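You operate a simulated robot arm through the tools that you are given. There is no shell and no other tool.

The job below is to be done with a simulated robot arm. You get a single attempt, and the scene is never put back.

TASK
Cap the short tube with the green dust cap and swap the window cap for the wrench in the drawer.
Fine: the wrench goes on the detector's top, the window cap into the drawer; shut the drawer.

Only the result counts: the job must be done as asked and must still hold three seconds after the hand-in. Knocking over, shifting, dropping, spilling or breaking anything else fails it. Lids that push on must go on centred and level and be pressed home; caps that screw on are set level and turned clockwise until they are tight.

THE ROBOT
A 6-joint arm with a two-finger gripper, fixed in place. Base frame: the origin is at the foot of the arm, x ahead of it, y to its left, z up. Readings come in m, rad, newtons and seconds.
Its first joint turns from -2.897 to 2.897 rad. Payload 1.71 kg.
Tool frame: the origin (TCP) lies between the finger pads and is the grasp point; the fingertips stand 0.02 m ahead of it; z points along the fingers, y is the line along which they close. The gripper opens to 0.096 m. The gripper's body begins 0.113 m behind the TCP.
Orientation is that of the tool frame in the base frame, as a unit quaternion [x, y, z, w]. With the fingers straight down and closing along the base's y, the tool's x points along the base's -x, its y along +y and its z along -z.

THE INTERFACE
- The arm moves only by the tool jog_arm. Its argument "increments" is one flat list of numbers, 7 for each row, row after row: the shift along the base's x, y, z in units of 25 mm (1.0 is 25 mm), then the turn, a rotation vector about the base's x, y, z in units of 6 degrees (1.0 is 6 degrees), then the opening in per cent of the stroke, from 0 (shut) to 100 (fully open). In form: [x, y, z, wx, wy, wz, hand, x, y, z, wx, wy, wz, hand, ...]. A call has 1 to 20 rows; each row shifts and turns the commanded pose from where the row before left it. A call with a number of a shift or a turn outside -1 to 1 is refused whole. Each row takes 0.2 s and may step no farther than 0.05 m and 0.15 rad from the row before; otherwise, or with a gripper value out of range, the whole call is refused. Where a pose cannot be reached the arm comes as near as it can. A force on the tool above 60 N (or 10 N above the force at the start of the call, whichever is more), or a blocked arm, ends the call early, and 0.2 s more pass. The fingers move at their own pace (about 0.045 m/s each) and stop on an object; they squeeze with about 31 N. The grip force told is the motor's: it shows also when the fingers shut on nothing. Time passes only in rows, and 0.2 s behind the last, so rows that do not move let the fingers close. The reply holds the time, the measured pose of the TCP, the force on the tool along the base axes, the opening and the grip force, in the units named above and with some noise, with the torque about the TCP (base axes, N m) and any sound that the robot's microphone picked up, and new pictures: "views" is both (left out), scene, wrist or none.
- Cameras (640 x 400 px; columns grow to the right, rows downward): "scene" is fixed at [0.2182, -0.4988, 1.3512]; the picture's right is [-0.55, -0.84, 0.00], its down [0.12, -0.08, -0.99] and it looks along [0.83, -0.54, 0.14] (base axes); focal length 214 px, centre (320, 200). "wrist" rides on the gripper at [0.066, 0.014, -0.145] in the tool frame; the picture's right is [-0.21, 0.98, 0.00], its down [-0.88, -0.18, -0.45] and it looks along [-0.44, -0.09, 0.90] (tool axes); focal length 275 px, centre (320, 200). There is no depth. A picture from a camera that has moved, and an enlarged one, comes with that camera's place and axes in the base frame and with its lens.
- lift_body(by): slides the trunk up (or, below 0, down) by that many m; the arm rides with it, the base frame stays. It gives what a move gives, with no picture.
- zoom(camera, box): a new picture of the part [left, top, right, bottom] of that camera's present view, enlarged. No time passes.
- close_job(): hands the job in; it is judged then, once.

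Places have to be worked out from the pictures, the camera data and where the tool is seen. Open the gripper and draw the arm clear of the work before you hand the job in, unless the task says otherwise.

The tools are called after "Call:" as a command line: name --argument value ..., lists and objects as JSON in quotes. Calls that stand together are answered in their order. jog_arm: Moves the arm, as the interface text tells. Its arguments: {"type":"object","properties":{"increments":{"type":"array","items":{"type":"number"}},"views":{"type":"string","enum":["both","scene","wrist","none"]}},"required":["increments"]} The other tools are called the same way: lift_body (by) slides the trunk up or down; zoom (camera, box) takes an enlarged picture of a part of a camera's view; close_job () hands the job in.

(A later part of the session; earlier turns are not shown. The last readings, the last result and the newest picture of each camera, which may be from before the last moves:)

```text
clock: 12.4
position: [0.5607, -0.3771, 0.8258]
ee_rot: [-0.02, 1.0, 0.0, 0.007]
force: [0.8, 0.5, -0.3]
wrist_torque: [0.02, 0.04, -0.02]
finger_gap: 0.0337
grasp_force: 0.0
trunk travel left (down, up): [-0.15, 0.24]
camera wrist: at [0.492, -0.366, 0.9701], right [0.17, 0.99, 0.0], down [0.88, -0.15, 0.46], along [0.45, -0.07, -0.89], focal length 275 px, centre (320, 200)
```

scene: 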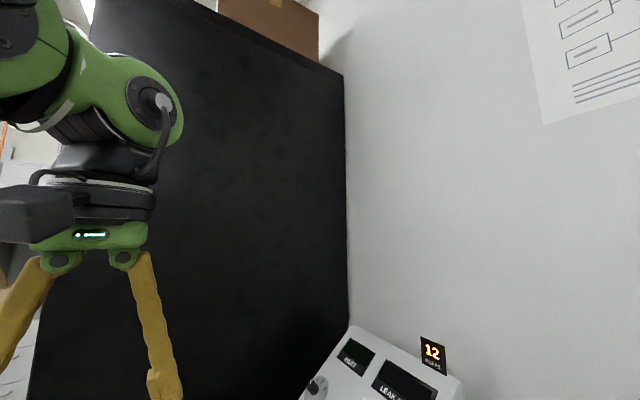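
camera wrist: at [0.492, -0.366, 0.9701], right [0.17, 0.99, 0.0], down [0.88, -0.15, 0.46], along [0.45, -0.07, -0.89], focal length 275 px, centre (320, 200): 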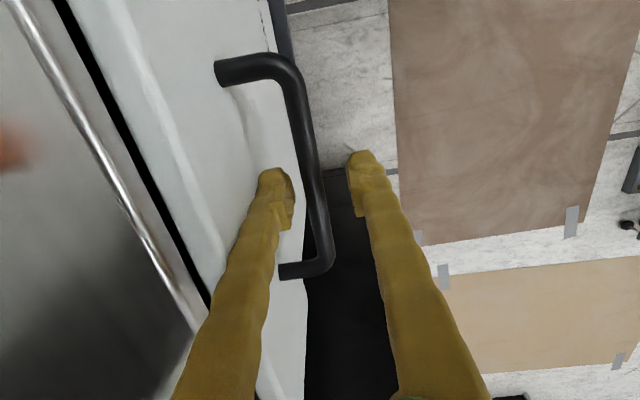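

The bar is between the fingers at TCP height. I'll close onto it and let the fingers settle.

Call:
jog_arm --increments '[0, 0, 0, 0, 0, 0, 0, 0, 0, 0, 0, 0, 0, 0, 0, 0, 0, 0, 0, 0, 0, 0, 0, 0, 0, 0, 0, 0]' --views "wrist"

```text
clock: 13.4
position: [0.5588, -0.3765, 0.827]
ee_rot: [-0.019, 1.0, -0.001, 0.007]
force: [-0.7, 0.9, -5.8]
wrist_torque: [-0.02, -0.04, -0.71]
finger_gap: 0.0077
grasp_force: 34.7
trunk travel left (down, up): [-0.15, 0.24]
camera wrist: at [0.492, -0.366, 0.9703], right [0.17, 0.99, 0.0], down [0.88, -0.15, 0.46], along [0.45, -0.07, -0.89], focal length 275 px, centre (320, 200)
```

wrist: 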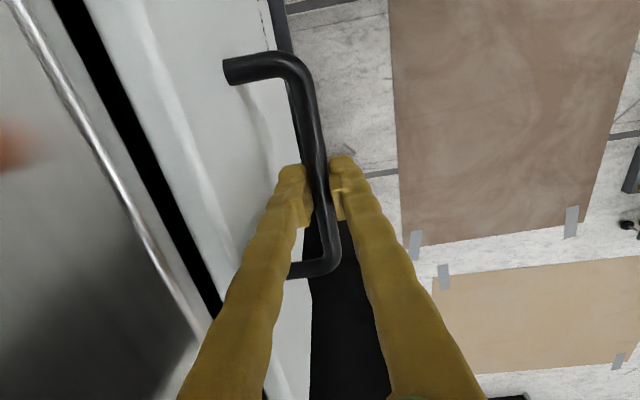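

The handle is gripped with a 7.7 mm gap and the drawer already shows a slight opening. I'll pull towards +y gently.

Call:
jog_arm --increments '[0, 0.2, 0, 0, 0, 0, 0, 0, 0.4, 0, 0, 0, 0, 0, 0, 0.5, 0, 0, 0, 0, 0, 0, 0.5, 0, 0, 0, 0, 0, 0, 0.5, 0, 0, 0, 0, 0, 0, 0.5, 0, 0, 0, 0, 0, 0, 0.5, 0, 0, 0, 0, 0, 0, 0.5, 0, 0, 0, 0, 0, 0, 0.4, 0, 0, 0, 0, 0, 0, 0.2, 0, 0, 0, 0, 0]' --views "wrist"

```text
clock: 15.6
position: [0.5594, -0.2729, 0.8261]
ee_rot: [-0.02, 1.0, -0.001, 0.007]
force: [0.6, 1.5, -4.6]
wrist_torque: [-0.02, -0.21, -0.71]
finger_gap: 0.0073
grasp_force: 34.7
trunk travel left (down, up): [-0.15, 0.24]
camera wrist: at [0.4919, -0.2614, 0.9704], right [0.17, 0.99, 0.0], down [0.88, -0.15, 0.46], along [0.45, -0.07, -0.89], focal length 275 px, centre (320, 200)
```

wrist: 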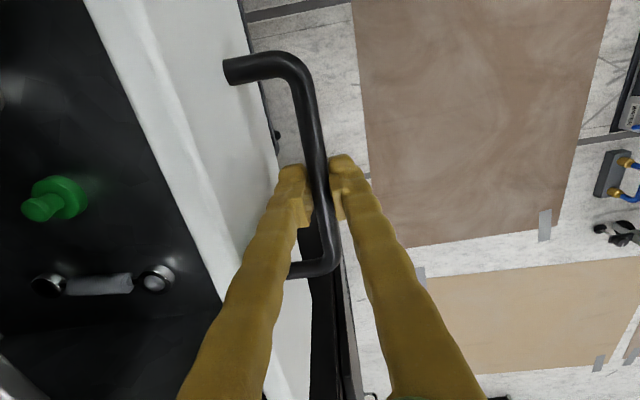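

The drawer slides freely and I can see the green dust cap and a double-ring wrench inside. I'll check how much of the interior is exposed.

Call:
zoom --camera "wrist" --box '[0, 0, 4, 400]'

Call:
zoom --camera "wrist" --box '[0, 120, 260, 320]'

```text
1.00 times, centred on (2, 200) of wrist (not enlarged: the box is as wide or as high as the picture)
camera zoom: at [0.4919, -0.2614, 0.9704], right [0.17, 0.99, 0.0], down [0.88, -0.15, 0.46], along [0.45, -0.07, -0.89], focal length 275 px, centre (638, 200)
```

zoom: 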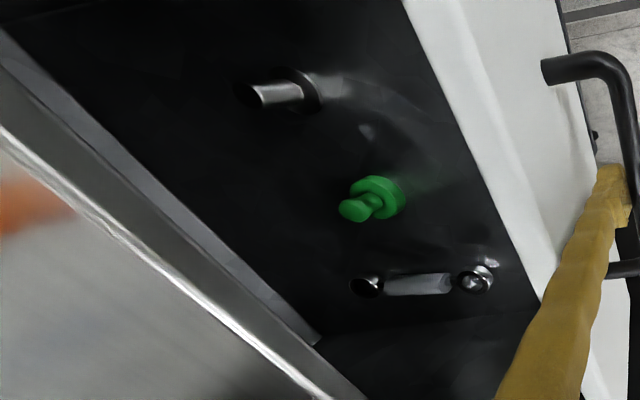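

```text
2.00 times, centred on (130, 220) of wrist
camera zoom: at [0.4919, -0.2614, 0.9704], right [0.17, 0.99, 0.0], down [0.88, -0.15, 0.46], along [0.45, -0.07, -0.89], focal length 551 px, centre (700, 160)
```

zoom: 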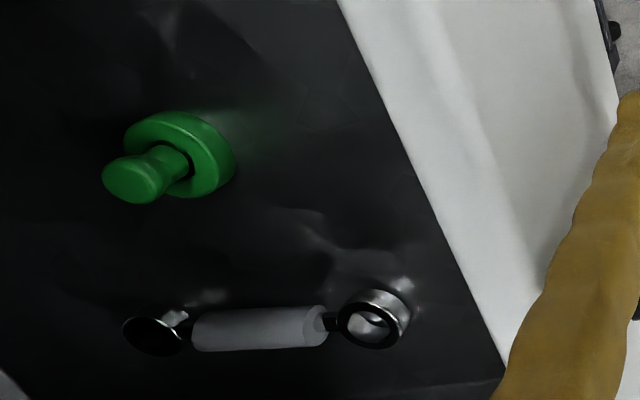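

The drawer holds the green knobbed cap, a wrench with a grey grip, and another dark metal hat-shaped piece. The items still sit near or under the cart edge, so I'll pull the drawer further, slowly, watching for an end stop.

Call:
jog_arm --increments '[0, 0.2, 0, 0, 0, 0, 0, 0, 0.4, 0, 0, 0, 0, 0, 0, 0.5, 0, 0, 0, 0, 0, 0, 0.5, 0, 0, 0, 0, 0, 0, 0.5, 0, 0, 0, 0, 0, 0, 0.5, 0, 0, 0, 0, 0, 0, 0.5, 0, 0, 0, 0, 0, 0, 0.4, 0, 0, 0, 0, 0, 0, 0.2, 0, 0, 0, 0, 0]' --views "wrist"

Call:
zoom --camera "wrist" --box '[0, 0, 4, 400]'

```text
clock: 17.6
position: [0.5585, -0.1782, 0.8259]
ee_rot: [-0.02, 1.0, 0.0, 0.007]
force: [-0.2, 0.5, 7.6]
wrist_torque: [-0.03, -0.4, -0.77]
finger_gap: 0.0076
grasp_force: 35.0
trunk travel left (down, up): [-0.15, 0.24]
camera wrist: at [0.4918, -0.1677, 0.9696], right [0.17, 0.99, 0.0], down [0.88, -0.15, 0.46], along [0.45, -0.07, -0.89], focal length 275 px, centre (320, 200)
```

wrist: 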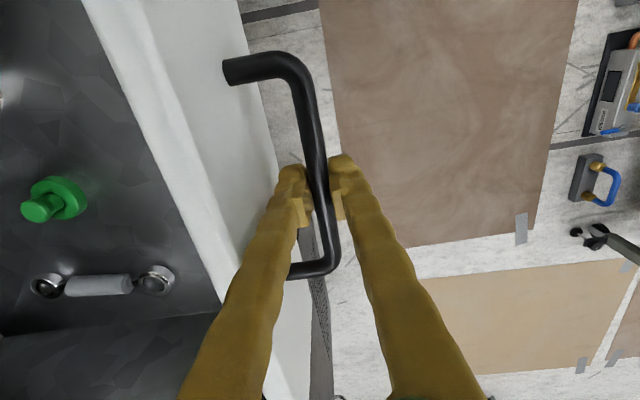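

```text
1.00 times, centred on (2, 200) of wrist (not enlarged: the box is as wide or as high as the picture)
camera zoom: at [0.4918, -0.1677, 0.9696], right [0.17, 0.99, 0.0], down [0.88, -0.15, 0.46], along [0.45, -0.07, -0.89], focal length 275 px, centre (638, 200)
```

zoom: 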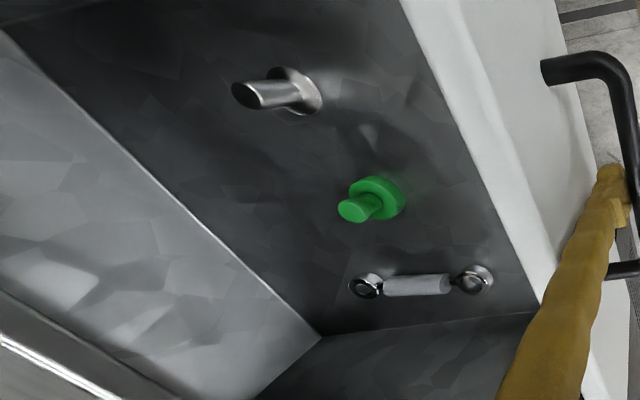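

The drawer is now open about 0.2 m and the contents are clear of the cart edge. I'll release the handle, rise straight up and look down into the drawer.

Call:
jog_arm --increments '[0, 0, 0, 0, 0, 0, 35, 0, 0, 0, 0, 0, 0, 35, 0, 0, 0, 0, 0, 0, 35, 0, 0, 1, 0, 0, 0, 35, 0, 0, 1, 0, 0, 0, 35, 0, 0, 1, 0, 0, 0, 35, 0, 0, 1, 0, 0, 0, 35, 0, 0, 1, 0, 0, 0, 35, 0, 0, 1, 0, 0, 0, 35, 0, -1, 1, 0, 0, 0, 100, 0, -1, 0.5, 0, 0, 0, 100, 0, -1, 0, 0, 0, 0, 100, 0, -1, 0, 0, 0, 0, 100]' --views "wrist"

Call:
zoom --camera "wrist" --box '[160, 20, 480, 220]'

Call:
zoom --camera "wrist" --box '[0, 0, 640, 4]'

```text
clock: 20.4
position: [0.5584, -0.2801, 1.0126]
ee_rot: [-0.021, 1.0, 0.0, 0.006]
force: [-0.5, -0.7, 0.2]
wrist_torque: [0.0, -0.04, -0.03]
finger_gap: 0.0962
grasp_force: 0.0
trunk travel left (down, up): [-0.15, 0.24]
camera wrist: at [0.4917, -0.2686, 1.1575], right [0.17, 0.99, 0.0], down [0.88, -0.15, 0.46], along [0.45, -0.07, -0.89], focal length 275 px, centre (320, 200)
```

wrist: 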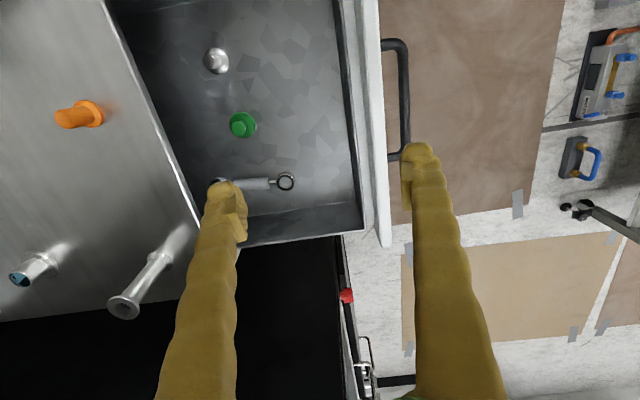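

```text
2.00 times, centred on (320, 120) of wrist
camera zoom: at [0.4917, -0.2686, 1.1575], right [0.17, 0.99, 0.0], down [0.88, -0.15, 0.46], along [0.45, -0.07, -0.89], focal length 551 px, centre (320, 360)
```

zoom: 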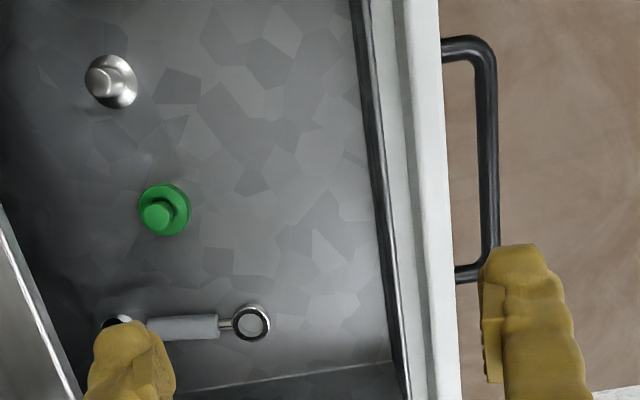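

```text
1.00 times, centred on (320, 2) of wrist (not enlarged: the box is as wide or as high as the picture)
camera zoom: at [0.4917, -0.2686, 1.1575], right [0.17, 0.99, 0.0], down [0.88, -0.15, 0.46], along [0.45, -0.07, -0.89], focal length 275 px, centre (320, 398)
```

zoom: 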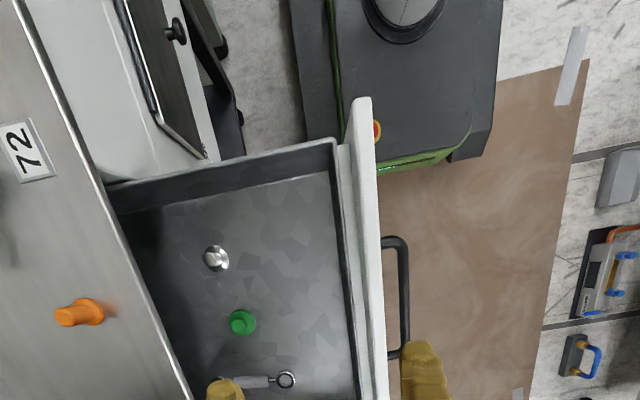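

I can see the whole drawer: a plain metal hat cap, the green knobbed dust cap at about (0.55, -0.385) with its knob top at z≈0.80, and the wrench. Before grasping anything I want an accurate position for the short tube, so I'll enlarge it from here and then from directly over it.

Call:
zoom --camera "wrist" --box '[60, 220, 220, 320]'

Call:
zoom --camera "wrist" --box '[180, 30, 340, 130]'

Call:
jog_arm --increments '[0.4, -1, 0.5, 0, 0, 0, 100, 0.4, -1, 0.5, 0, 0, 0, 100, 0.2, -1, 0.5, 0, 0, 0, 100, 0.2, -1, 0.5, 0, 0, 0, 100, 0.2, -1, 0.5, 0, 0, 0, 100, 0.2, -1, 0.5, 0, 0, 0, 100, 0.1, -1, 0.5, 0, 0, 0, 100, 0, -1, 0.5, 0, 0, 0, 100]' --views "wrist"

Call:
zoom --camera "wrist" --box '[240, 140, 400, 240]'

```text
4.00 times, centred on (140, 270) of wrist
camera zoom: at [0.4917, -0.2686, 1.1575], right [0.17, 0.99, 0.0], down [0.88, -0.15, 0.46], along [0.45, -0.07, -0.89], focal length 1101 px, centre (1040, -80)
```

zoom: 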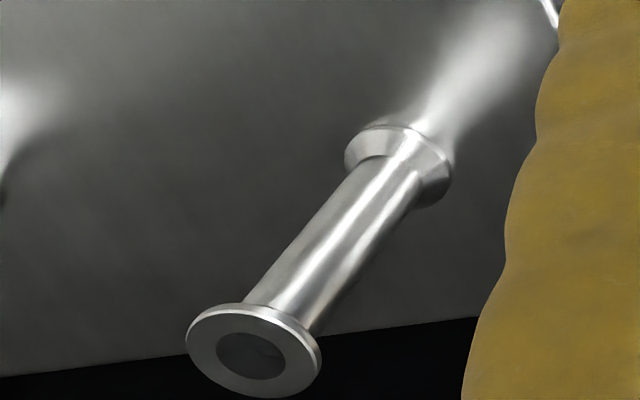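

```text
4.00 times, centred on (260, 80) of wrist
camera zoom: at [0.4917, -0.2686, 1.1575], right [0.17, 0.99, 0.0], down [0.88, -0.15, 0.46], along [0.45, -0.07, -0.89], focal length 1101 px, centre (560, 680)
```

zoom: 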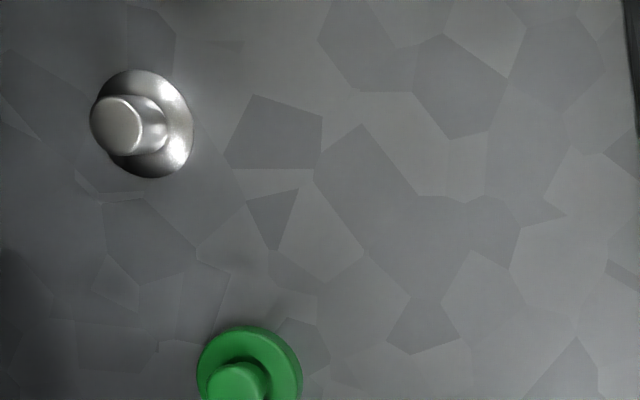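

```text
clock: 22.2
position: [0.6018, -0.4784, 1.1119]
ee_rot: [-0.02, 1.0, -0.001, 0.007]
force: [-0.1, 0.2, 1.1]
wrist_torque: [-0.03, -0.02, 0.0]
finger_gap: 0.0957
grasp_force: 0.1
trunk travel left (down, up): [-0.15, 0.24]
camera wrist: at [0.5349, -0.4666, 1.2566], right [0.17, 0.99, 0.0], down [0.88, -0.15, 0.46], along [0.45, -0.07, -0.89], focal length 275 px, centre (320, 200)
```

wrist: 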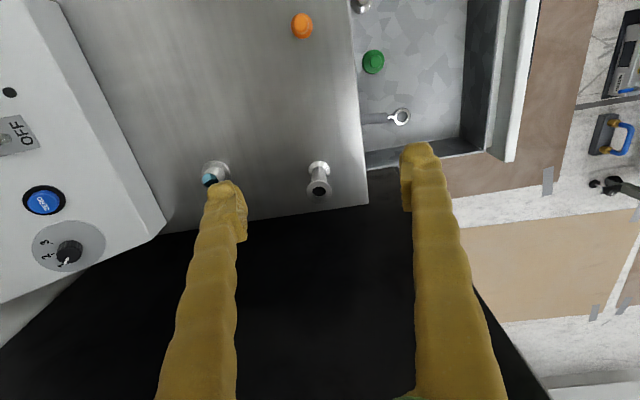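

```text
4.00 times, centred on (320, 190) of wrist
camera zoom: at [0.5349, -0.4666, 1.2566], right [0.17, 0.99, 0.0], down [0.88, -0.15, 0.46], along [0.45, -0.07, -0.89], focal length 1101 px, centre (320, 240)
```

zoom: 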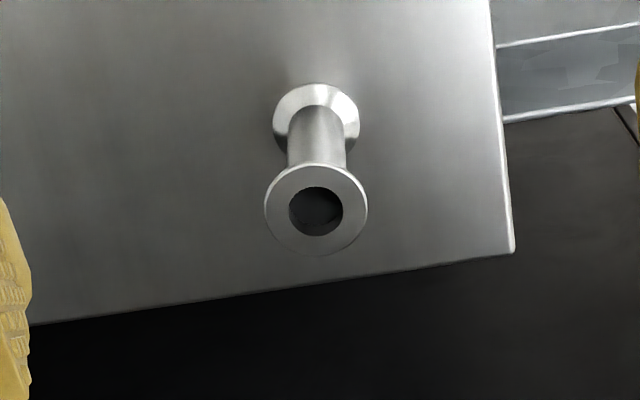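

The tube's top flange triangulates consistently to (0.670, -0.490, 0.970) with a diameter of about 30 mm. From here I'll enlarge the green cap, wrench and window cap to locate each.

Call:
zoom --camera "wrist" --box '[320, 20, 480, 120]'

Call:
zoom --camera "wrist" --box '[340, 70, 500, 170]'

Call:
zoom --camera "wrist" --box '[140, 120, 300, 220]'

Call:
zoom --camera "wrist" --box '[220, 0, 380, 100]'

```text
4.00 times, centred on (400, 70) of wrist
camera zoom: at [0.5349, -0.4666, 1.2566], right [0.17, 0.99, 0.0], down [0.88, -0.15, 0.46], along [0.45, -0.07, -0.89], focal length 1101 px, centre (0, 720)
```

zoom: 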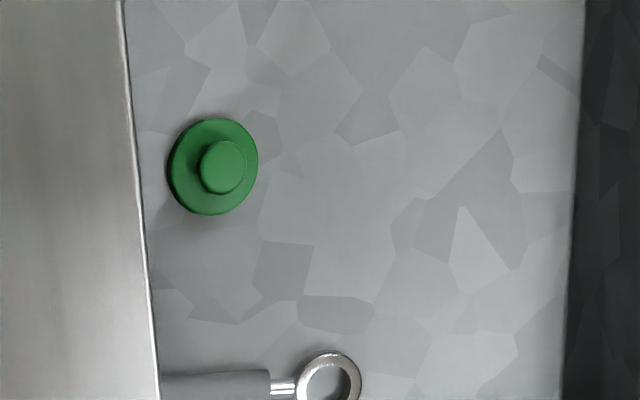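

```text
4.00 times, centred on (420, 120) of wrist
camera zoom: at [0.5349, -0.4666, 1.2566], right [0.17, 0.99, 0.0], down [0.88, -0.15, 0.46], along [0.45, -0.07, -0.89], focal length 1101 px, centre (-80, 520)
```

zoom: 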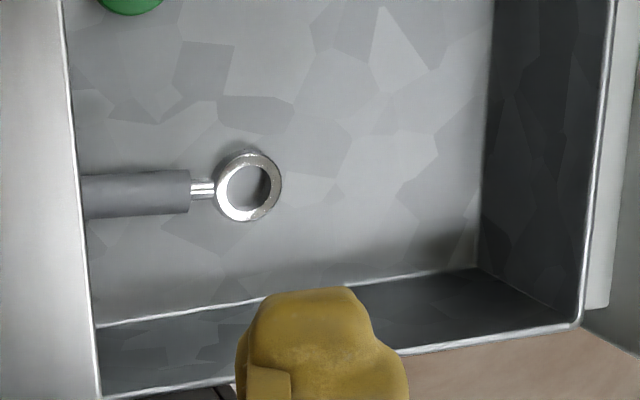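

```text
4.00 times, centred on (220, 170) of wrist
camera zoom: at [0.5349, -0.4666, 1.2566], right [0.17, 0.99, 0.0], down [0.88, -0.15, 0.46], along [0.45, -0.07, -0.89], focal length 1101 px, centre (720, 320)
```

zoom: 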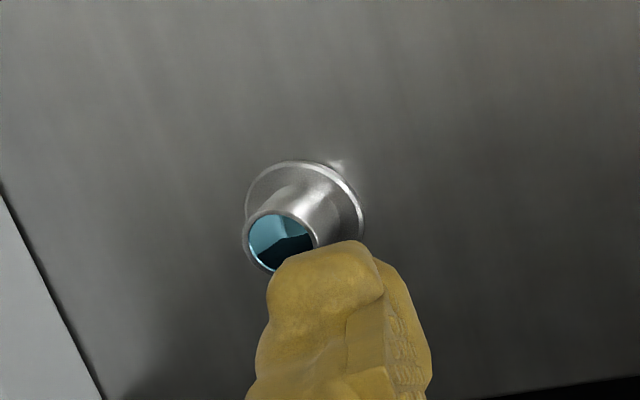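

```text
4.00 times, centred on (300, 50) of wrist
camera zoom: at [0.5349, -0.4666, 1.2566], right [0.17, 0.99, 0.0], down [0.88, -0.15, 0.46], along [0.45, -0.07, -0.89], focal length 1101 px, centre (400, 800)
```

zoom: 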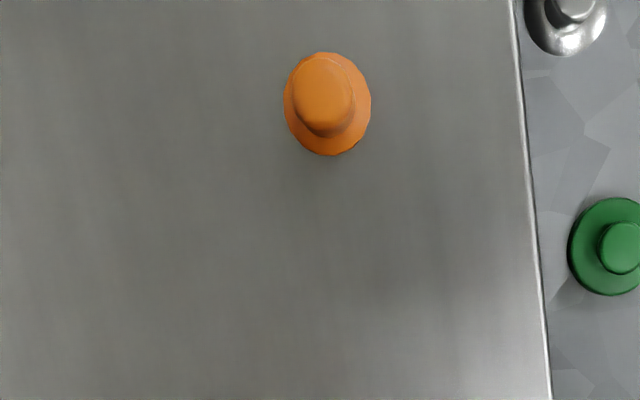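

Refined triangulation puts the green knob's top at (0.553, -0.384, 0.797), the disc top at z≈0.776, and the cap's outer diameter at about 36 mm. The cart edge is at y≈-0.426. I'll narrow the fingers to about 32 mm so they clear that edge, move over the cap and descend partway.

Call:
jog_arm --increments '[-0.49, 0.94, 0, 0, 0, 0, 33, -0.49, 0.94, 0, 0, 0, 0, 33, -0.49, 0.94, 0, 0, 0, 0, 33, -0.49, 0.95, -0.5, 0, 0, 0, 33, 0, 0, -1, 0, 0, 0, 33, 0, 0, -1, 0, 0, 0, 33, 0, 0, -1, 0, 0, 0, 33, 0, 0, -1, 0, 0, 0, 33, 0, 0, -1, 0, 0, 0, 33, 0, 0, -1, 0, 0, 0, 33, 0, 0, -1, 0, 0, 0, 33, 0, 0, -0.6, 0, 0, 0, 33]' --views "wrist"

Call:
zoom --camera "wrist" --box '[220, 80, 420, 205]'

```text
clock: 24.8
position: [0.5548, -0.3841, 0.9105]
ee_rot: [-0.021, 1.0, 0.0, 0.007]
force: [0.4, 0.7, 0.5]
wrist_torque: [-0.06, 0.04, 0.0]
finger_gap: 0.0319
grasp_force: 0.0
trunk travel left (down, up): [-0.15, 0.24]
camera wrist: at [0.4877, -0.3729, 1.0549], right [0.17, 0.99, 0.0], down [0.88, -0.15, 0.46], along [0.45, -0.07, -0.89], focal length 275 px, centre (320, 200)
```

wrist: 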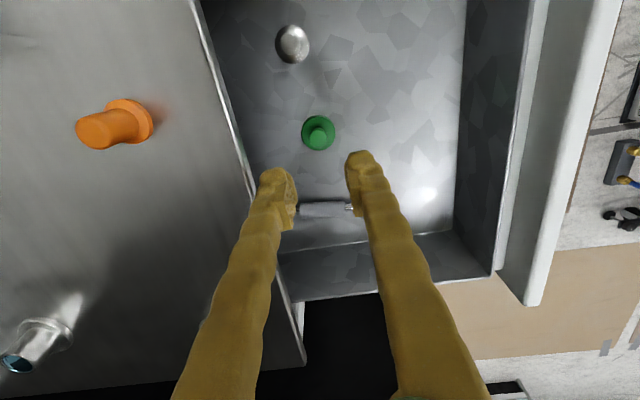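

```text
3.20 times, centred on (320, 142) of wrist
camera zoom: at [0.4877, -0.3729, 1.0549], right [0.17, 0.99, 0.0], down [0.88, -0.15, 0.46], along [0.45, -0.07, -0.89], focal length 881 px, centre (320, 384)
```

zoom: 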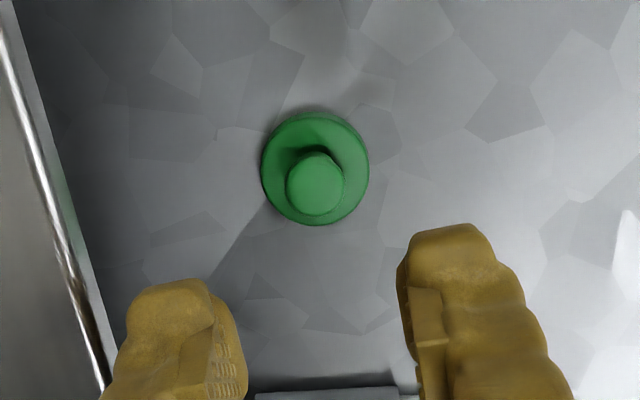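

The knob lines up within about 1 mm of the TCP axis. I'll descend to z≈0.799, with the tips just above the disc, without closing yet.

Call:
jog_arm --increments '[0, 0, -1, 0, 0, 0, 33, 0, 0, -1, 0, 0, 0, 33, 0, 0, -1, 0, 0, 0, 33, 0, 0, -1, 0, 0, 0, 33, -0.04, 0, -0.4, 0, 0, 0, 33, 0, 0, 0, 0, 0, 0, 33]' --views "wrist"

Call:
zoom --camera "wrist" --box '[240, 110, 400, 210]'

```text
clock: 26.2
position: [0.551, -0.3858, 0.8008]
ee_rot: [-0.02, 1.0, -0.001, 0.007]
force: [-0.6, 0.2, 0.3]
wrist_torque: [0.04, -0.04, -0.01]
finger_gap: 0.0315
grasp_force: 0.0
trunk travel left (down, up): [-0.15, 0.24]
camera wrist: at [0.4841, -0.3745, 0.9449], right [0.17, 0.99, 0.0], down [0.88, -0.15, 0.46], along [0.45, -0.07, -0.89], focal length 275 px, centre (320, 200)
```

wrist: 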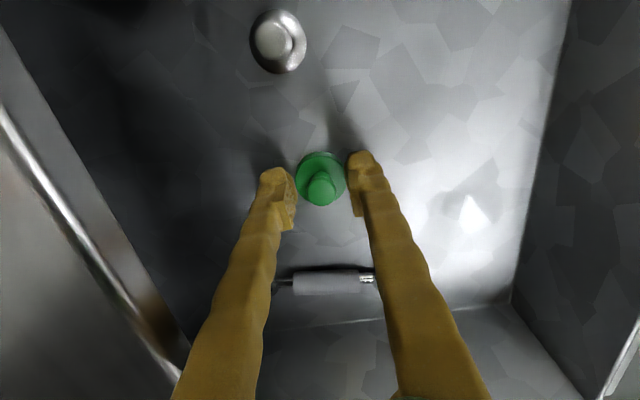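

```text
4.00 times, centred on (320, 160) of wrist
camera zoom: at [0.4841, -0.3745, 0.9449], right [0.17, 0.99, 0.0], down [0.88, -0.15, 0.46], along [0.45, -0.07, -0.89], focal length 1101 px, centre (320, 360)
```

zoom: 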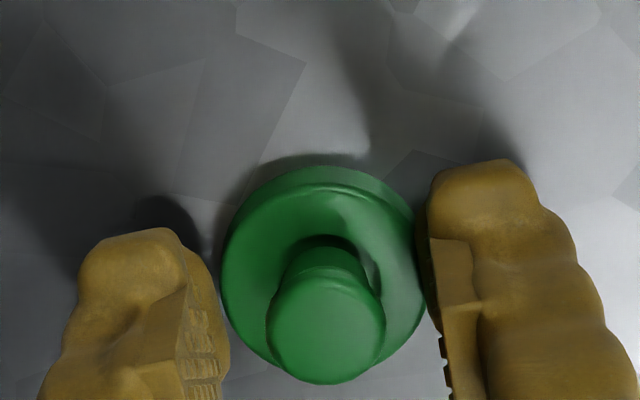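

The knob is centred between the fingers, with TCP height about level with its top. I'll go down 3 mm more and close on the knob.

Call:
jog_arm --increments '[0, 0, -0.12, 0, 0, 0, 33, 0, 0, 0, 0, 0, 0, 0, 0, 0, 0, 0, 0, 0, 0, 0, 0, 0, 0, 0, 0, 0, 0, 0, 0, 0, 0, 0, 0]' --views "wrist"

Call:
zoom --camera "wrist" --box '[240, 110, 400, 210]'

```text
clock: 27.0
position: [0.5386, -0.3858, 0.8063]
ee_rot: [-0.02, 1.0, -0.001, 0.015]
force: [-0.3, 0.0, 0.3]
wrist_torque: [-0.01, -0.08, -0.01]
finger_gap: 0.014
grasp_force: 29.6
trunk travel left (down, up): [-0.15, 0.24]
stopped in row 4: the force on the tool passed its limit at 62 N (the readings are from after the stop); the commanded pose is now the measured one
camera wrist: at [0.4688, -0.3743, 0.9502], right [0.17, 0.99, 0.0], down [0.87, -0.15, 0.47], along [0.46, -0.08, -0.88], focal length 275 px, centre (320, 200)
```

wrist: 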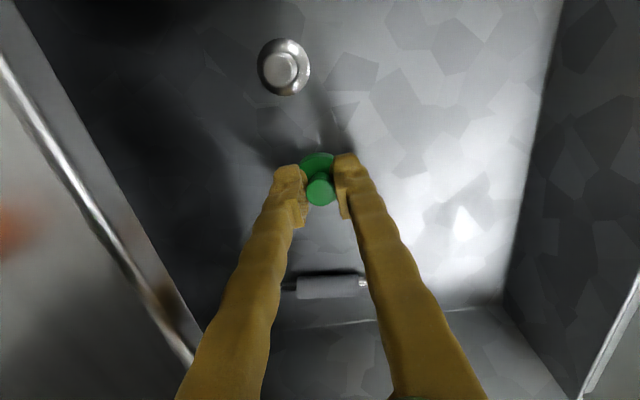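

```text
4.00 times, centred on (320, 160) of wrist
camera zoom: at [0.4688, -0.3743, 0.9502], right [0.17, 0.99, 0.0], down [0.87, -0.15, 0.47], along [0.46, -0.08, -0.88], focal length 1101 px, centre (320, 360)
```

zoom: 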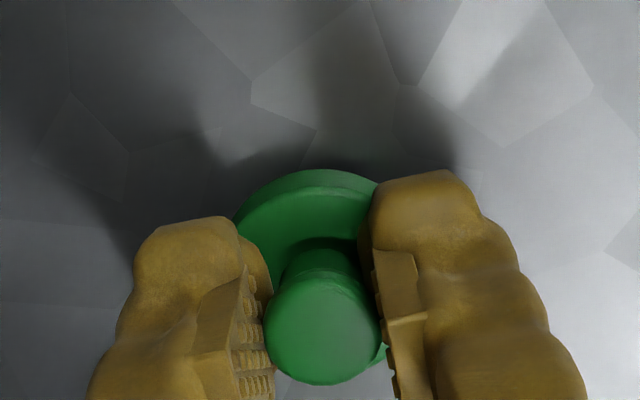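

Closing tripped the force limit: the tips bore on the disc and the hand was pushed about 12 mm in x and slightly tilted. I'll open gently without moving and check the cap's state before regrasping from a bit higher.

Call:
jog_arm --increments '[0, 0, 0, 0, 0, 0, 33, 0, 0, 0, 0, 0, 0, 33, 0, 0, 0.2, 0, 0, 0, 33, 0, 0, 0.2, 0, 0, 0, 33]' --views "wrist"

Call:
zoom --camera "wrist" --box '[240, 110, 400, 210]'

```text
clock: 28.0
position: [0.5407, -0.3866, 0.8161]
ee_rot: [-0.02, 1.0, -0.001, 0.015]
force: [-0.4, -0.2, 0.0]
wrist_torque: [0.03, 0.04, 0.0]
finger_gap: 0.0318
grasp_force: 0.0
trunk travel left (down, up): [-0.15, 0.24]
camera wrist: at [0.4708, -0.375, 0.9595], right [0.17, 0.99, 0.0], down [0.87, -0.15, 0.47], along [0.46, -0.07, -0.88], focal length 275 px, centre (320, 200)
```

wrist: 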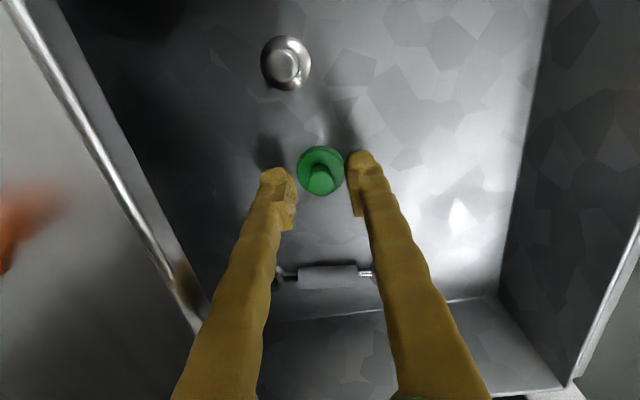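

```text
4.00 times, centred on (320, 160) of wrist
camera zoom: at [0.4708, -0.375, 0.9595], right [0.17, 0.99, 0.0], down [0.87, -0.15, 0.47], along [0.46, -0.07, -0.88], focal length 1101 px, centre (320, 360)
```

zoom: 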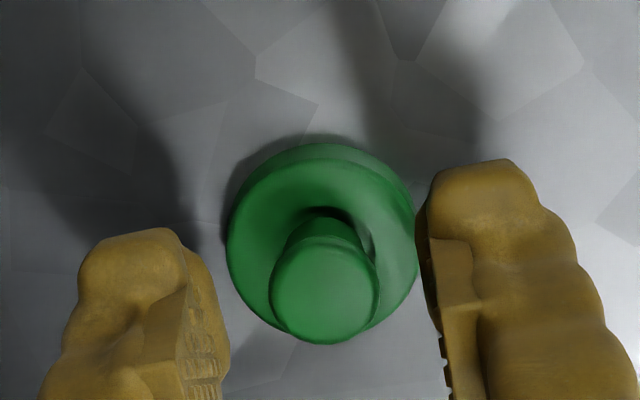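

The cap is still upright on the drawer floor, shifted about 8 mm. I'll square the tool back up (about +0.03 rad about y), re-centre on the knob and check again before a higher grasp.

Call:
jog_arm --increments '[0, 0, 0.2, 0, 0.143, 0, 33, 0.06, 0, 0, 0, 0.143, 0, 33, 0.06, 0, 0, 0, 0, 0, 33, 0, 0, 0, 0, 0, 0, 33]' --views "wrist"

Call:
zoom --camera "wrist" --box '[240, 110, 400, 210]'

```text
clock: 29.0
position: [0.5438, -0.3848, 0.8205]
ee_rot: [-0.02, 1.0, 0.001, 0.0]
force: [-0.1, 0.5, -0.4]
wrist_torque: [-0.03, 0.02, 0.02]
finger_gap: 0.0315
grasp_force: 0.0
trunk travel left (down, up): [-0.15, 0.24]
camera wrist: at [0.4777, -0.3749, 0.9664], right [0.17, 0.99, 0.0], down [0.88, -0.15, 0.44], along [0.44, -0.07, -0.9], focal length 275 px, centre (320, 200)
```

wrist: 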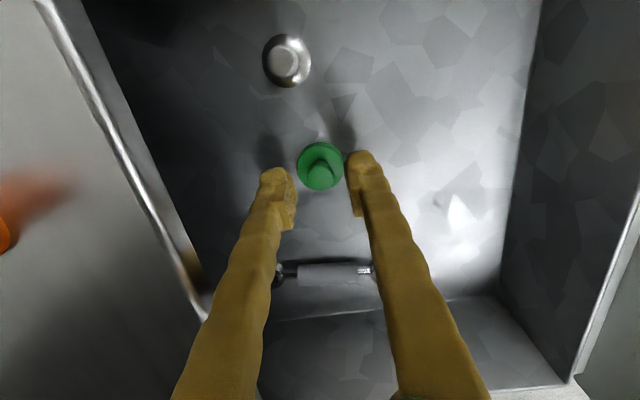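

```text
4.00 times, centred on (320, 160) of wrist
camera zoom: at [0.4777, -0.3749, 0.9664], right [0.17, 0.99, 0.0], down [0.88, -0.15, 0.44], along [0.44, -0.07, -0.9], focal length 1101 px, centre (320, 360)
```

zoom: 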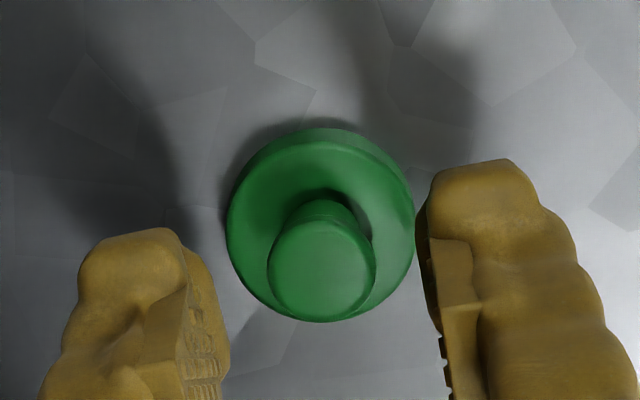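

Tool is square again and centred on the knob within 1 mm. I'll go down to z≈0.806, which leaves about 8 mm of clearance over the disc, and close.

Call:
jog_arm --increments '[0.02, 0, -0.3, 0, 0, 0, 33, 0, 0, -0.28, 0, 0, 0, 33, 0, 0, 0, 0, 0, 0, 25, 0, 0, 0, 0, 0, 0, 20, 0, 0, 0, 0, 0, 0, 15]' --views "wrist"

Call:
zoom --camera "wrist" --box '[240, 110, 400, 210]'

```text
clock: 30.2
position: [0.5422, -0.3847, 0.8082]
ee_rot: [-0.02, 1.0, 0.0, -0.001]
force: [0.3, 0.1, -0.3]
wrist_torque: [-0.01, 0.01, -0.01]
finger_gap: 0.0164
grasp_force: 4.0
trunk travel left (down, up): [-0.15, 0.24]
camera wrist: at [0.4775, -0.3743, 0.9531], right [0.17, 0.99, 0.0], down [0.88, -0.15, 0.44], along [0.44, -0.08, -0.9], focal length 275 px, centre (320, 200)
```

wrist: 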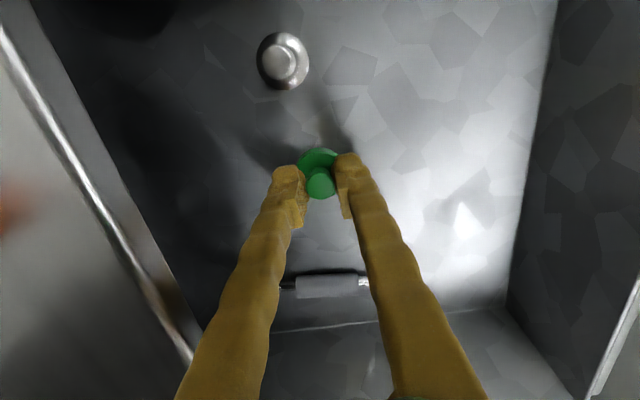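

```text
4.00 times, centred on (320, 160) of wrist
camera zoom: at [0.4775, -0.3743, 0.9531], right [0.17, 0.99, 0.0], down [0.88, -0.15, 0.44], along [0.44, -0.08, -0.9], focal length 1101 px, centre (320, 360)
```

zoom: 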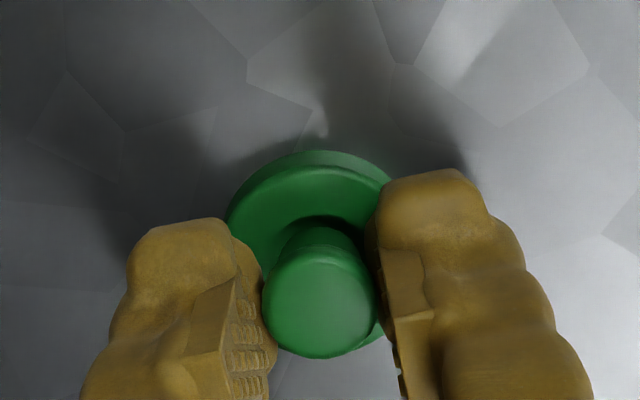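

Fingers just touch the knob at 16.4 mm with no tool force. I'll tighten to full grip without moving.

Call:
jog_arm --increments '[0, 0, 0, 0, 0, 0, 12, 0, 0, 0, 0, 0, 0, 6, 0, 0, 0, 0, 0, 0, 0, 0, 0, 0, 0, 0, 0, 0]' --views "wrist"

Call:
zoom --camera "wrist" --box '[240, 110, 400, 210]'

```text
clock: 31.2
position: [0.5418, -0.3852, 0.807]
ee_rot: [-0.019, 1.0, 0.0, -0.001]
force: [0.8, 1.0, 0.2]
wrist_torque: [-0.02, -0.02, 0.03]
finger_gap: 0.0125
grasp_force: 31.0
trunk travel left (down, up): [-0.15, 0.24]
camera wrist: at [0.4775, -0.3742, 0.9531], right [0.17, 0.99, 0.0], down [0.88, -0.15, 0.44], along [0.44, -0.07, -0.9], focal length 275 px, centre (320, 200)
```

wrist: 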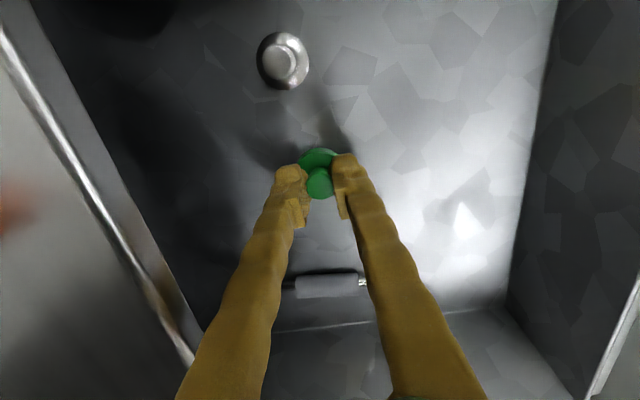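

```text
4.00 times, centred on (320, 160) of wrist
camera zoom: at [0.4775, -0.3742, 0.9531], right [0.17, 0.99, 0.0], down [0.88, -0.15, 0.44], along [0.44, -0.07, -0.9], focal length 1101 px, centre (320, 360)
```

zoom: 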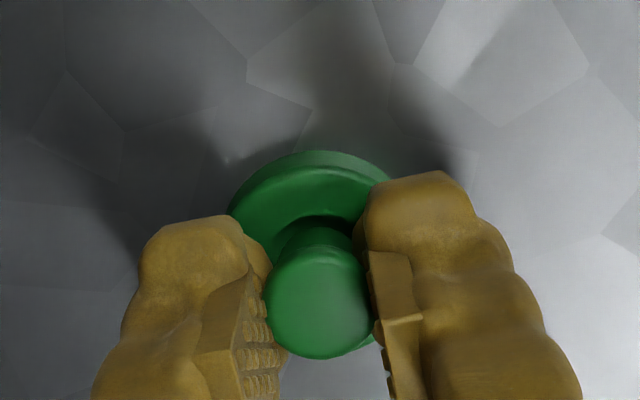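

Firm grip at 31 N with no side load. I'll lift slowly and check that the cap comes up level.

Call:
jog_arm --increments '[0, 0, 0.3, 0, 0, 0, 0, 0, 0, 0.6, 0, 0, 0, 0, 0, 0, 1, 0, 0, 0, 0, 0, 0, 1, 0, 0, 0, 0, 0, 0, 1, 0, 0, 0, 0, 0, 0, 1, 0, 0, 0, 0, 0, 0, 1, 0, 0, 0, 0, 0, 0, 1, 0, 0, 0, 0, 0, 0, 1, 0, 0, 0, 0, 0, 0, 1, 0, 0, 0, 0, 0, 0, 0.6, 0, 0, 0, 0]' --views "wrist"

Call:
zoom --camera "wrist" --box '[240, 110, 400, 210]'

Call:
zoom --camera "scene" --box '[0, 396, 640, 400]'

```text
clock: 33.6
position: [0.5449, -0.3857, 1.0427]
ee_rot: [-0.02, 1.0, 0.001, 0.0]
force: [-0.1, 0.0, 0.0]
wrist_torque: [-0.01, 0.0, 0.01]
finger_gap: 0.0122
grasp_force: 31.1
trunk travel left (down, up): [-0.15, 0.24]
camera wrist: at [0.4803, -0.3762, 1.1882], right [0.17, 0.99, 0.0], down [0.88, -0.15, 0.44], along [0.44, -0.07, -0.9], focal length 275 px, centre (320, 200)
```

wrist: 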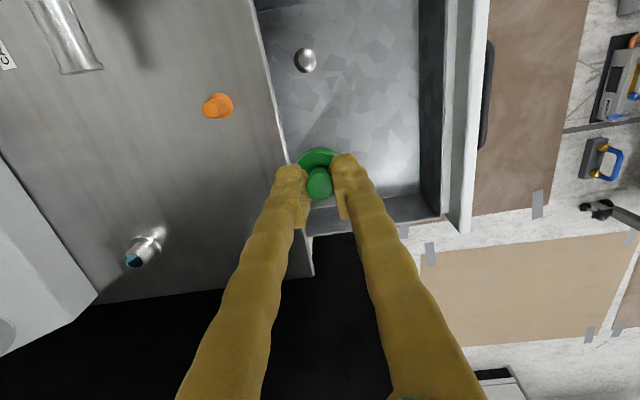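

```text
4.00 times, centred on (320, 160) of wrist
camera zoom: at [0.4803, -0.3762, 1.1882], right [0.17, 0.99, 0.0], down [0.88, -0.15, 0.44], along [0.44, -0.07, -0.9], focal length 1101 px, centre (320, 360)
```

zoom: 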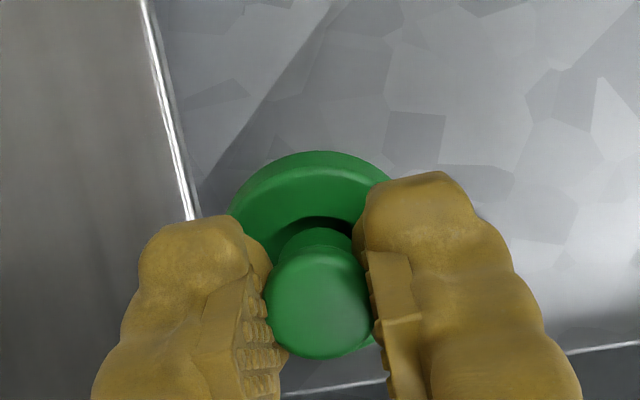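

```text
1.00 times, centred on (320, 398) of scene (not enlarged: the box is as wide or as high as the picture)
camera zoom: at [0.2182, -0.4988, 1.3512], right [-0.55, -0.84, 0.0], down [0.12, -0.08, -0.99], along [0.83, -0.54, 0.14], focal length 214 px, centre (320, 2)
```

zoom: 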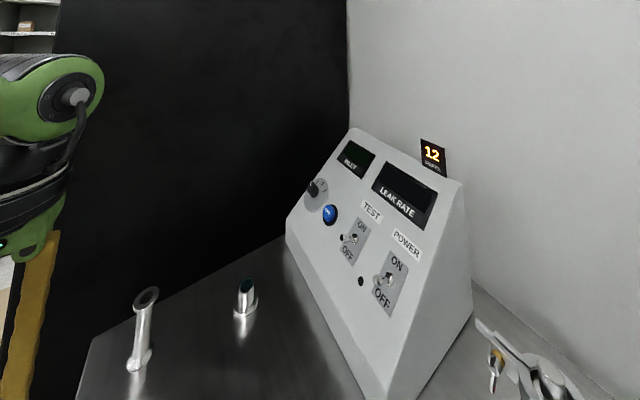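

The cap hangs level and centred in the fingers. I'll carry it at height to about 0.12 m above the tube, staying clear of the cabinet, then line up using the wrist view.

Call:
jog_arm --increments '[0.6, -0.5, 0.5, 0, 0, 0, 0, 0.6, -0.5, 0.5, 0, 0, 0, 0, 0.6, -0.5, 0.4, 0, 0, 0, 0, 0.6, -0.5, 0.3, 0, 0, 0, 0, 0.6, -0.5, 0.2, 0, 0, 0, 0, 0.6, -0.5, 0, 0, 0, 0, 0, 0.6, -0.5, 0, 0, 0, 0, 0, 0.5, -0.4, 0, 0, 0, 0, 0, 0.23, -0.2, 0, 0, 0, 0, 0, 0, 0, 0, 0, 0, 0, 0]' --views "both"

Call:
zoom --camera "wrist" --box '[240, 90, 400, 190]'

Call:
zoom --camera "scene" --box '[0, 396, 640, 400]'

```text
clock: 35.8
position: [0.6667, -0.4894, 1.0935]
ee_rot: [-0.021, 1.0, 0.0, -0.001]
force: [-0.3, -0.1, -0.9]
wrist_torque: [-0.01, 0.0, 0.01]
finger_gap: 0.0134
grasp_force: 31.0
trunk travel left (down, up): [-0.15, 0.24]
camera wrist: at [0.6012, -0.4778, 1.2379], right [0.17, 0.99, 0.0], down [0.88, -0.15, 0.44], along [0.44, -0.07, -0.9], focal length 275 px, centre (320, 200)
```

scene: 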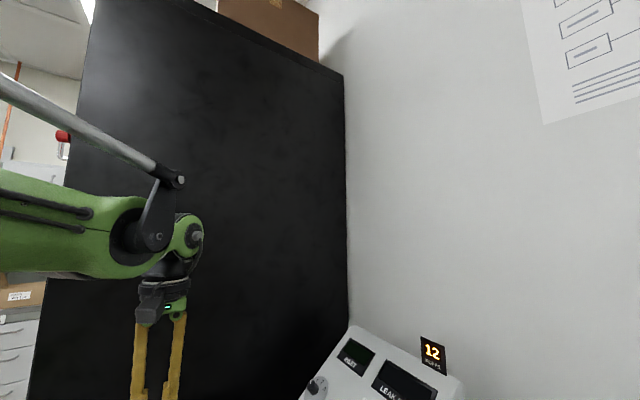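
wrist: 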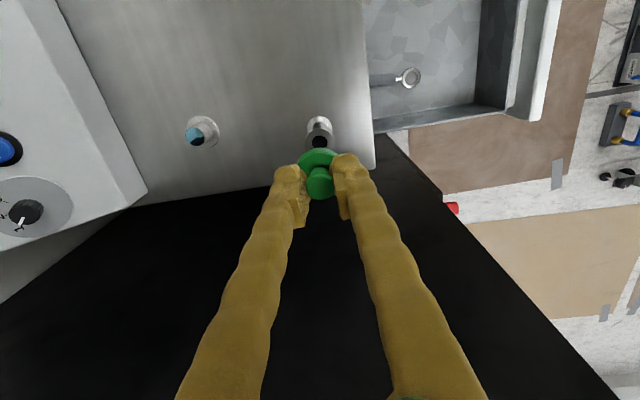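

```text
4.00 times, centred on (320, 140) of wrist
camera zoom: at [0.6012, -0.4778, 1.2379], right [0.17, 0.99, 0.0], down [0.88, -0.15, 0.44], along [0.44, -0.07, -0.9], focal length 1101 px, centre (320, 440)
```

zoom: 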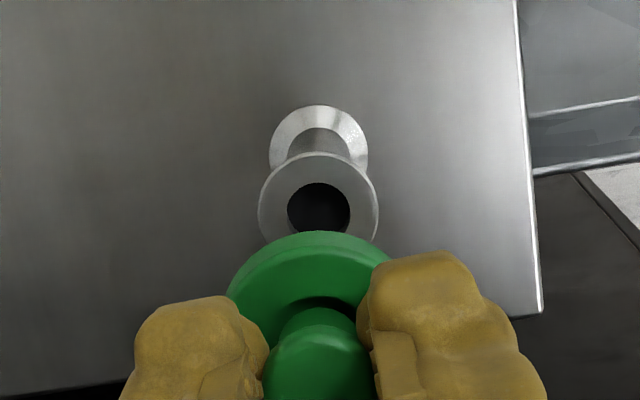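

```text
1.00 times, centred on (320, 398) of scene (not enlarged: the box is as wide or as high as the picture)
camera zoom: at [0.2182, -0.4988, 1.3512], right [-0.55, -0.84, 0.0], down [0.12, -0.08, -0.99], along [0.83, -0.54, 0.14], focal length 214 px, centre (320, 2)
```

zoom: 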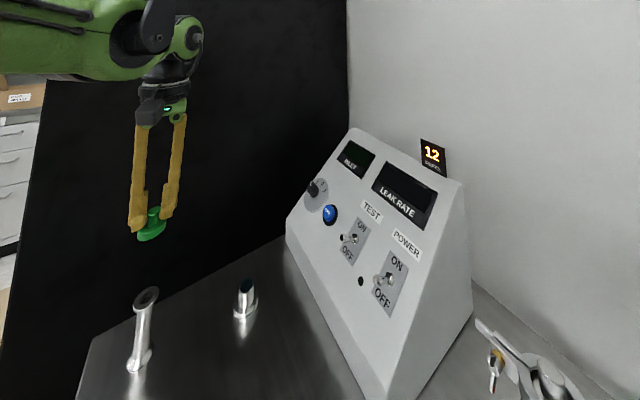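

The cap hangs over the tube, aligned sideways. In the wrist view the tube axis is about 2.4 mm further in +x than the cap axis. I'll correct that and lower to about 12 mm above the flange for a closer check.

Call:
jog_arm --increments '[0.096, -0.024, -0.3, 0, 0, 0, 0, 0, 0, -0.6, 0, 0, 0, 0, 0, 0, -0.7, 0, 0, 0, 0, 0, 0, -0.7, 0, 0, 0, 0, 0, 0, -0.5, 0, 0, 0, 0, 0, 0, 0, 0, 0, 0, 0]' --views "wrist"

Call:
zoom --camera "wrist" --box '[260, 110, 380, 185]'

Call:
zoom --camera "scene" --box '[60, 399, 220, 400]'

Call:
zoom --camera "scene" --box '[0, 399, 320, 400]'

```text
clock: 37.2
position: [0.6697, -0.4878, 1.0222]
ee_rot: [-0.02, 1.0, 0.0, 0.0]
force: [-0.8, 0.5, -0.6]
wrist_torque: [-0.01, 0.01, -0.05]
finger_gap: 0.0135
grasp_force: 31.0
trunk travel left (down, up): [-0.15, 0.24]
camera wrist: at [0.604, -0.4771, 1.1669], right [0.17, 0.99, 0.0], down [0.88, -0.15, 0.44], along [0.44, -0.07, -0.9], focal length 275 px, centre (320, 200)
```

wrist: 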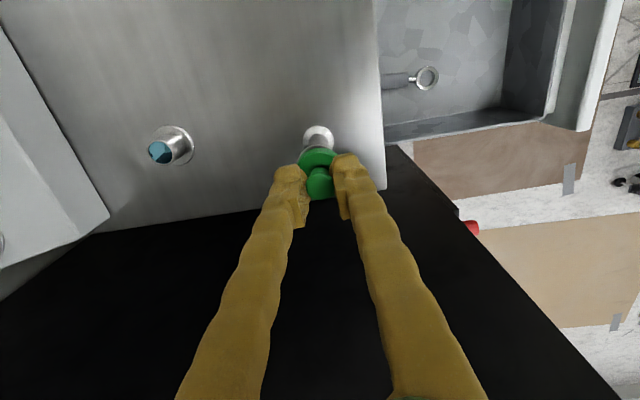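

```text
5.33 times, centred on (320, 148) of wrist
camera zoom: at [0.604, -0.4771, 1.1669], right [0.17, 0.99, 0.0], down [0.88, -0.15, 0.44], along [0.44, -0.07, -0.9], focal length 1468 px, centre (320, 480)
```

zoom: 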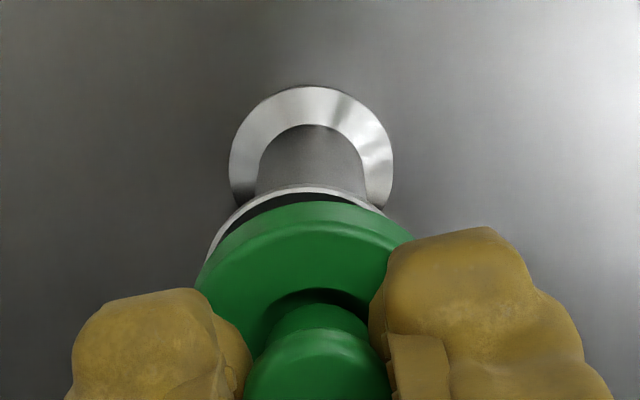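

```text
4.00 times, centred on (140, 400) of scene
camera zoom: at [0.2182, -0.4988, 1.3512], right [-0.55, -0.84, 0.0], down [0.12, -0.08, -0.99], along [0.83, -0.54, 0.14], focal length 858 px, centre (1040, -598)
```

zoom: 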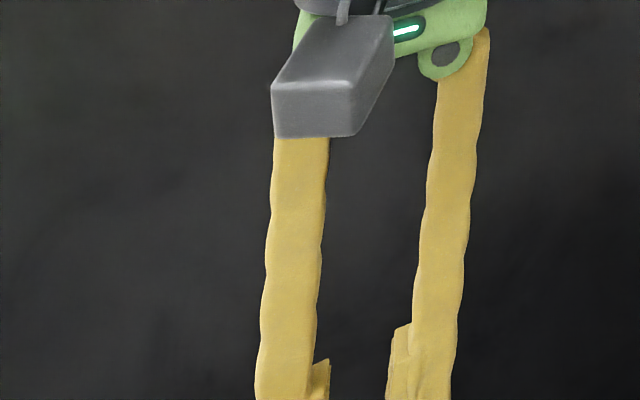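

```text
2.00 times, centred on (160, 400) of scene
camera zoom: at [0.2182, -0.4988, 1.3512], right [-0.55, -0.84, 0.0], down [0.12, -0.08, -0.99], along [0.83, -0.54, 0.14], focal length 429 px, centre (640, -199)
```

zoom: 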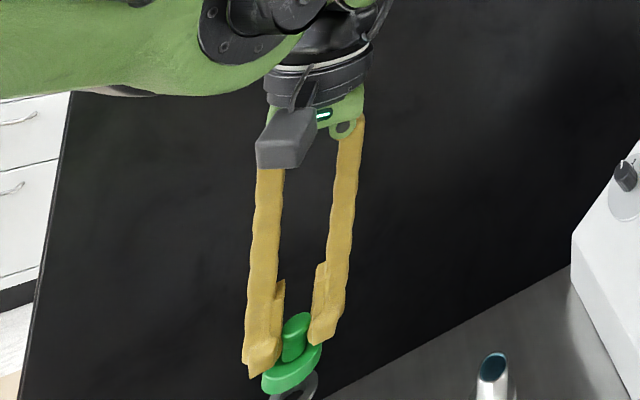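

Alignment looks close. I'll enlarge the gap between the cap and flange to compare their edges.

Call:
zoom --camera "wrist" --box '[290, 125, 350, 162]'

Call:
zoom --camera "scene" --box '[120, 399, 180, 400]'

```text
10.67 times, centred on (320, 144) of wrist
camera zoom: at [0.604, -0.4771, 1.1669], right [0.17, 0.99, 0.0], down [0.88, -0.15, 0.44], along [0.44, -0.07, -0.9], focal length 2936 px, centre (320, 803)
```

zoom: 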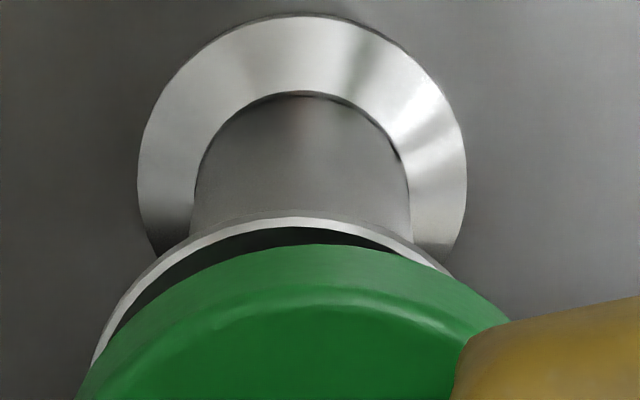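

```text
10.67 times, centred on (150, 400) of scene
camera zoom: at [0.2182, -0.4988, 1.3512], right [-0.55, -0.84, 0.0], down [0.12, -0.08, -0.99], along [0.83, -0.54, 0.14], focal length 2288 px, centre (2133, -1928)
```

zoom: 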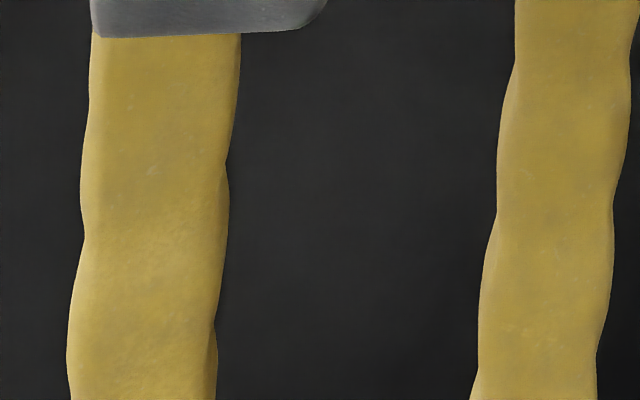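

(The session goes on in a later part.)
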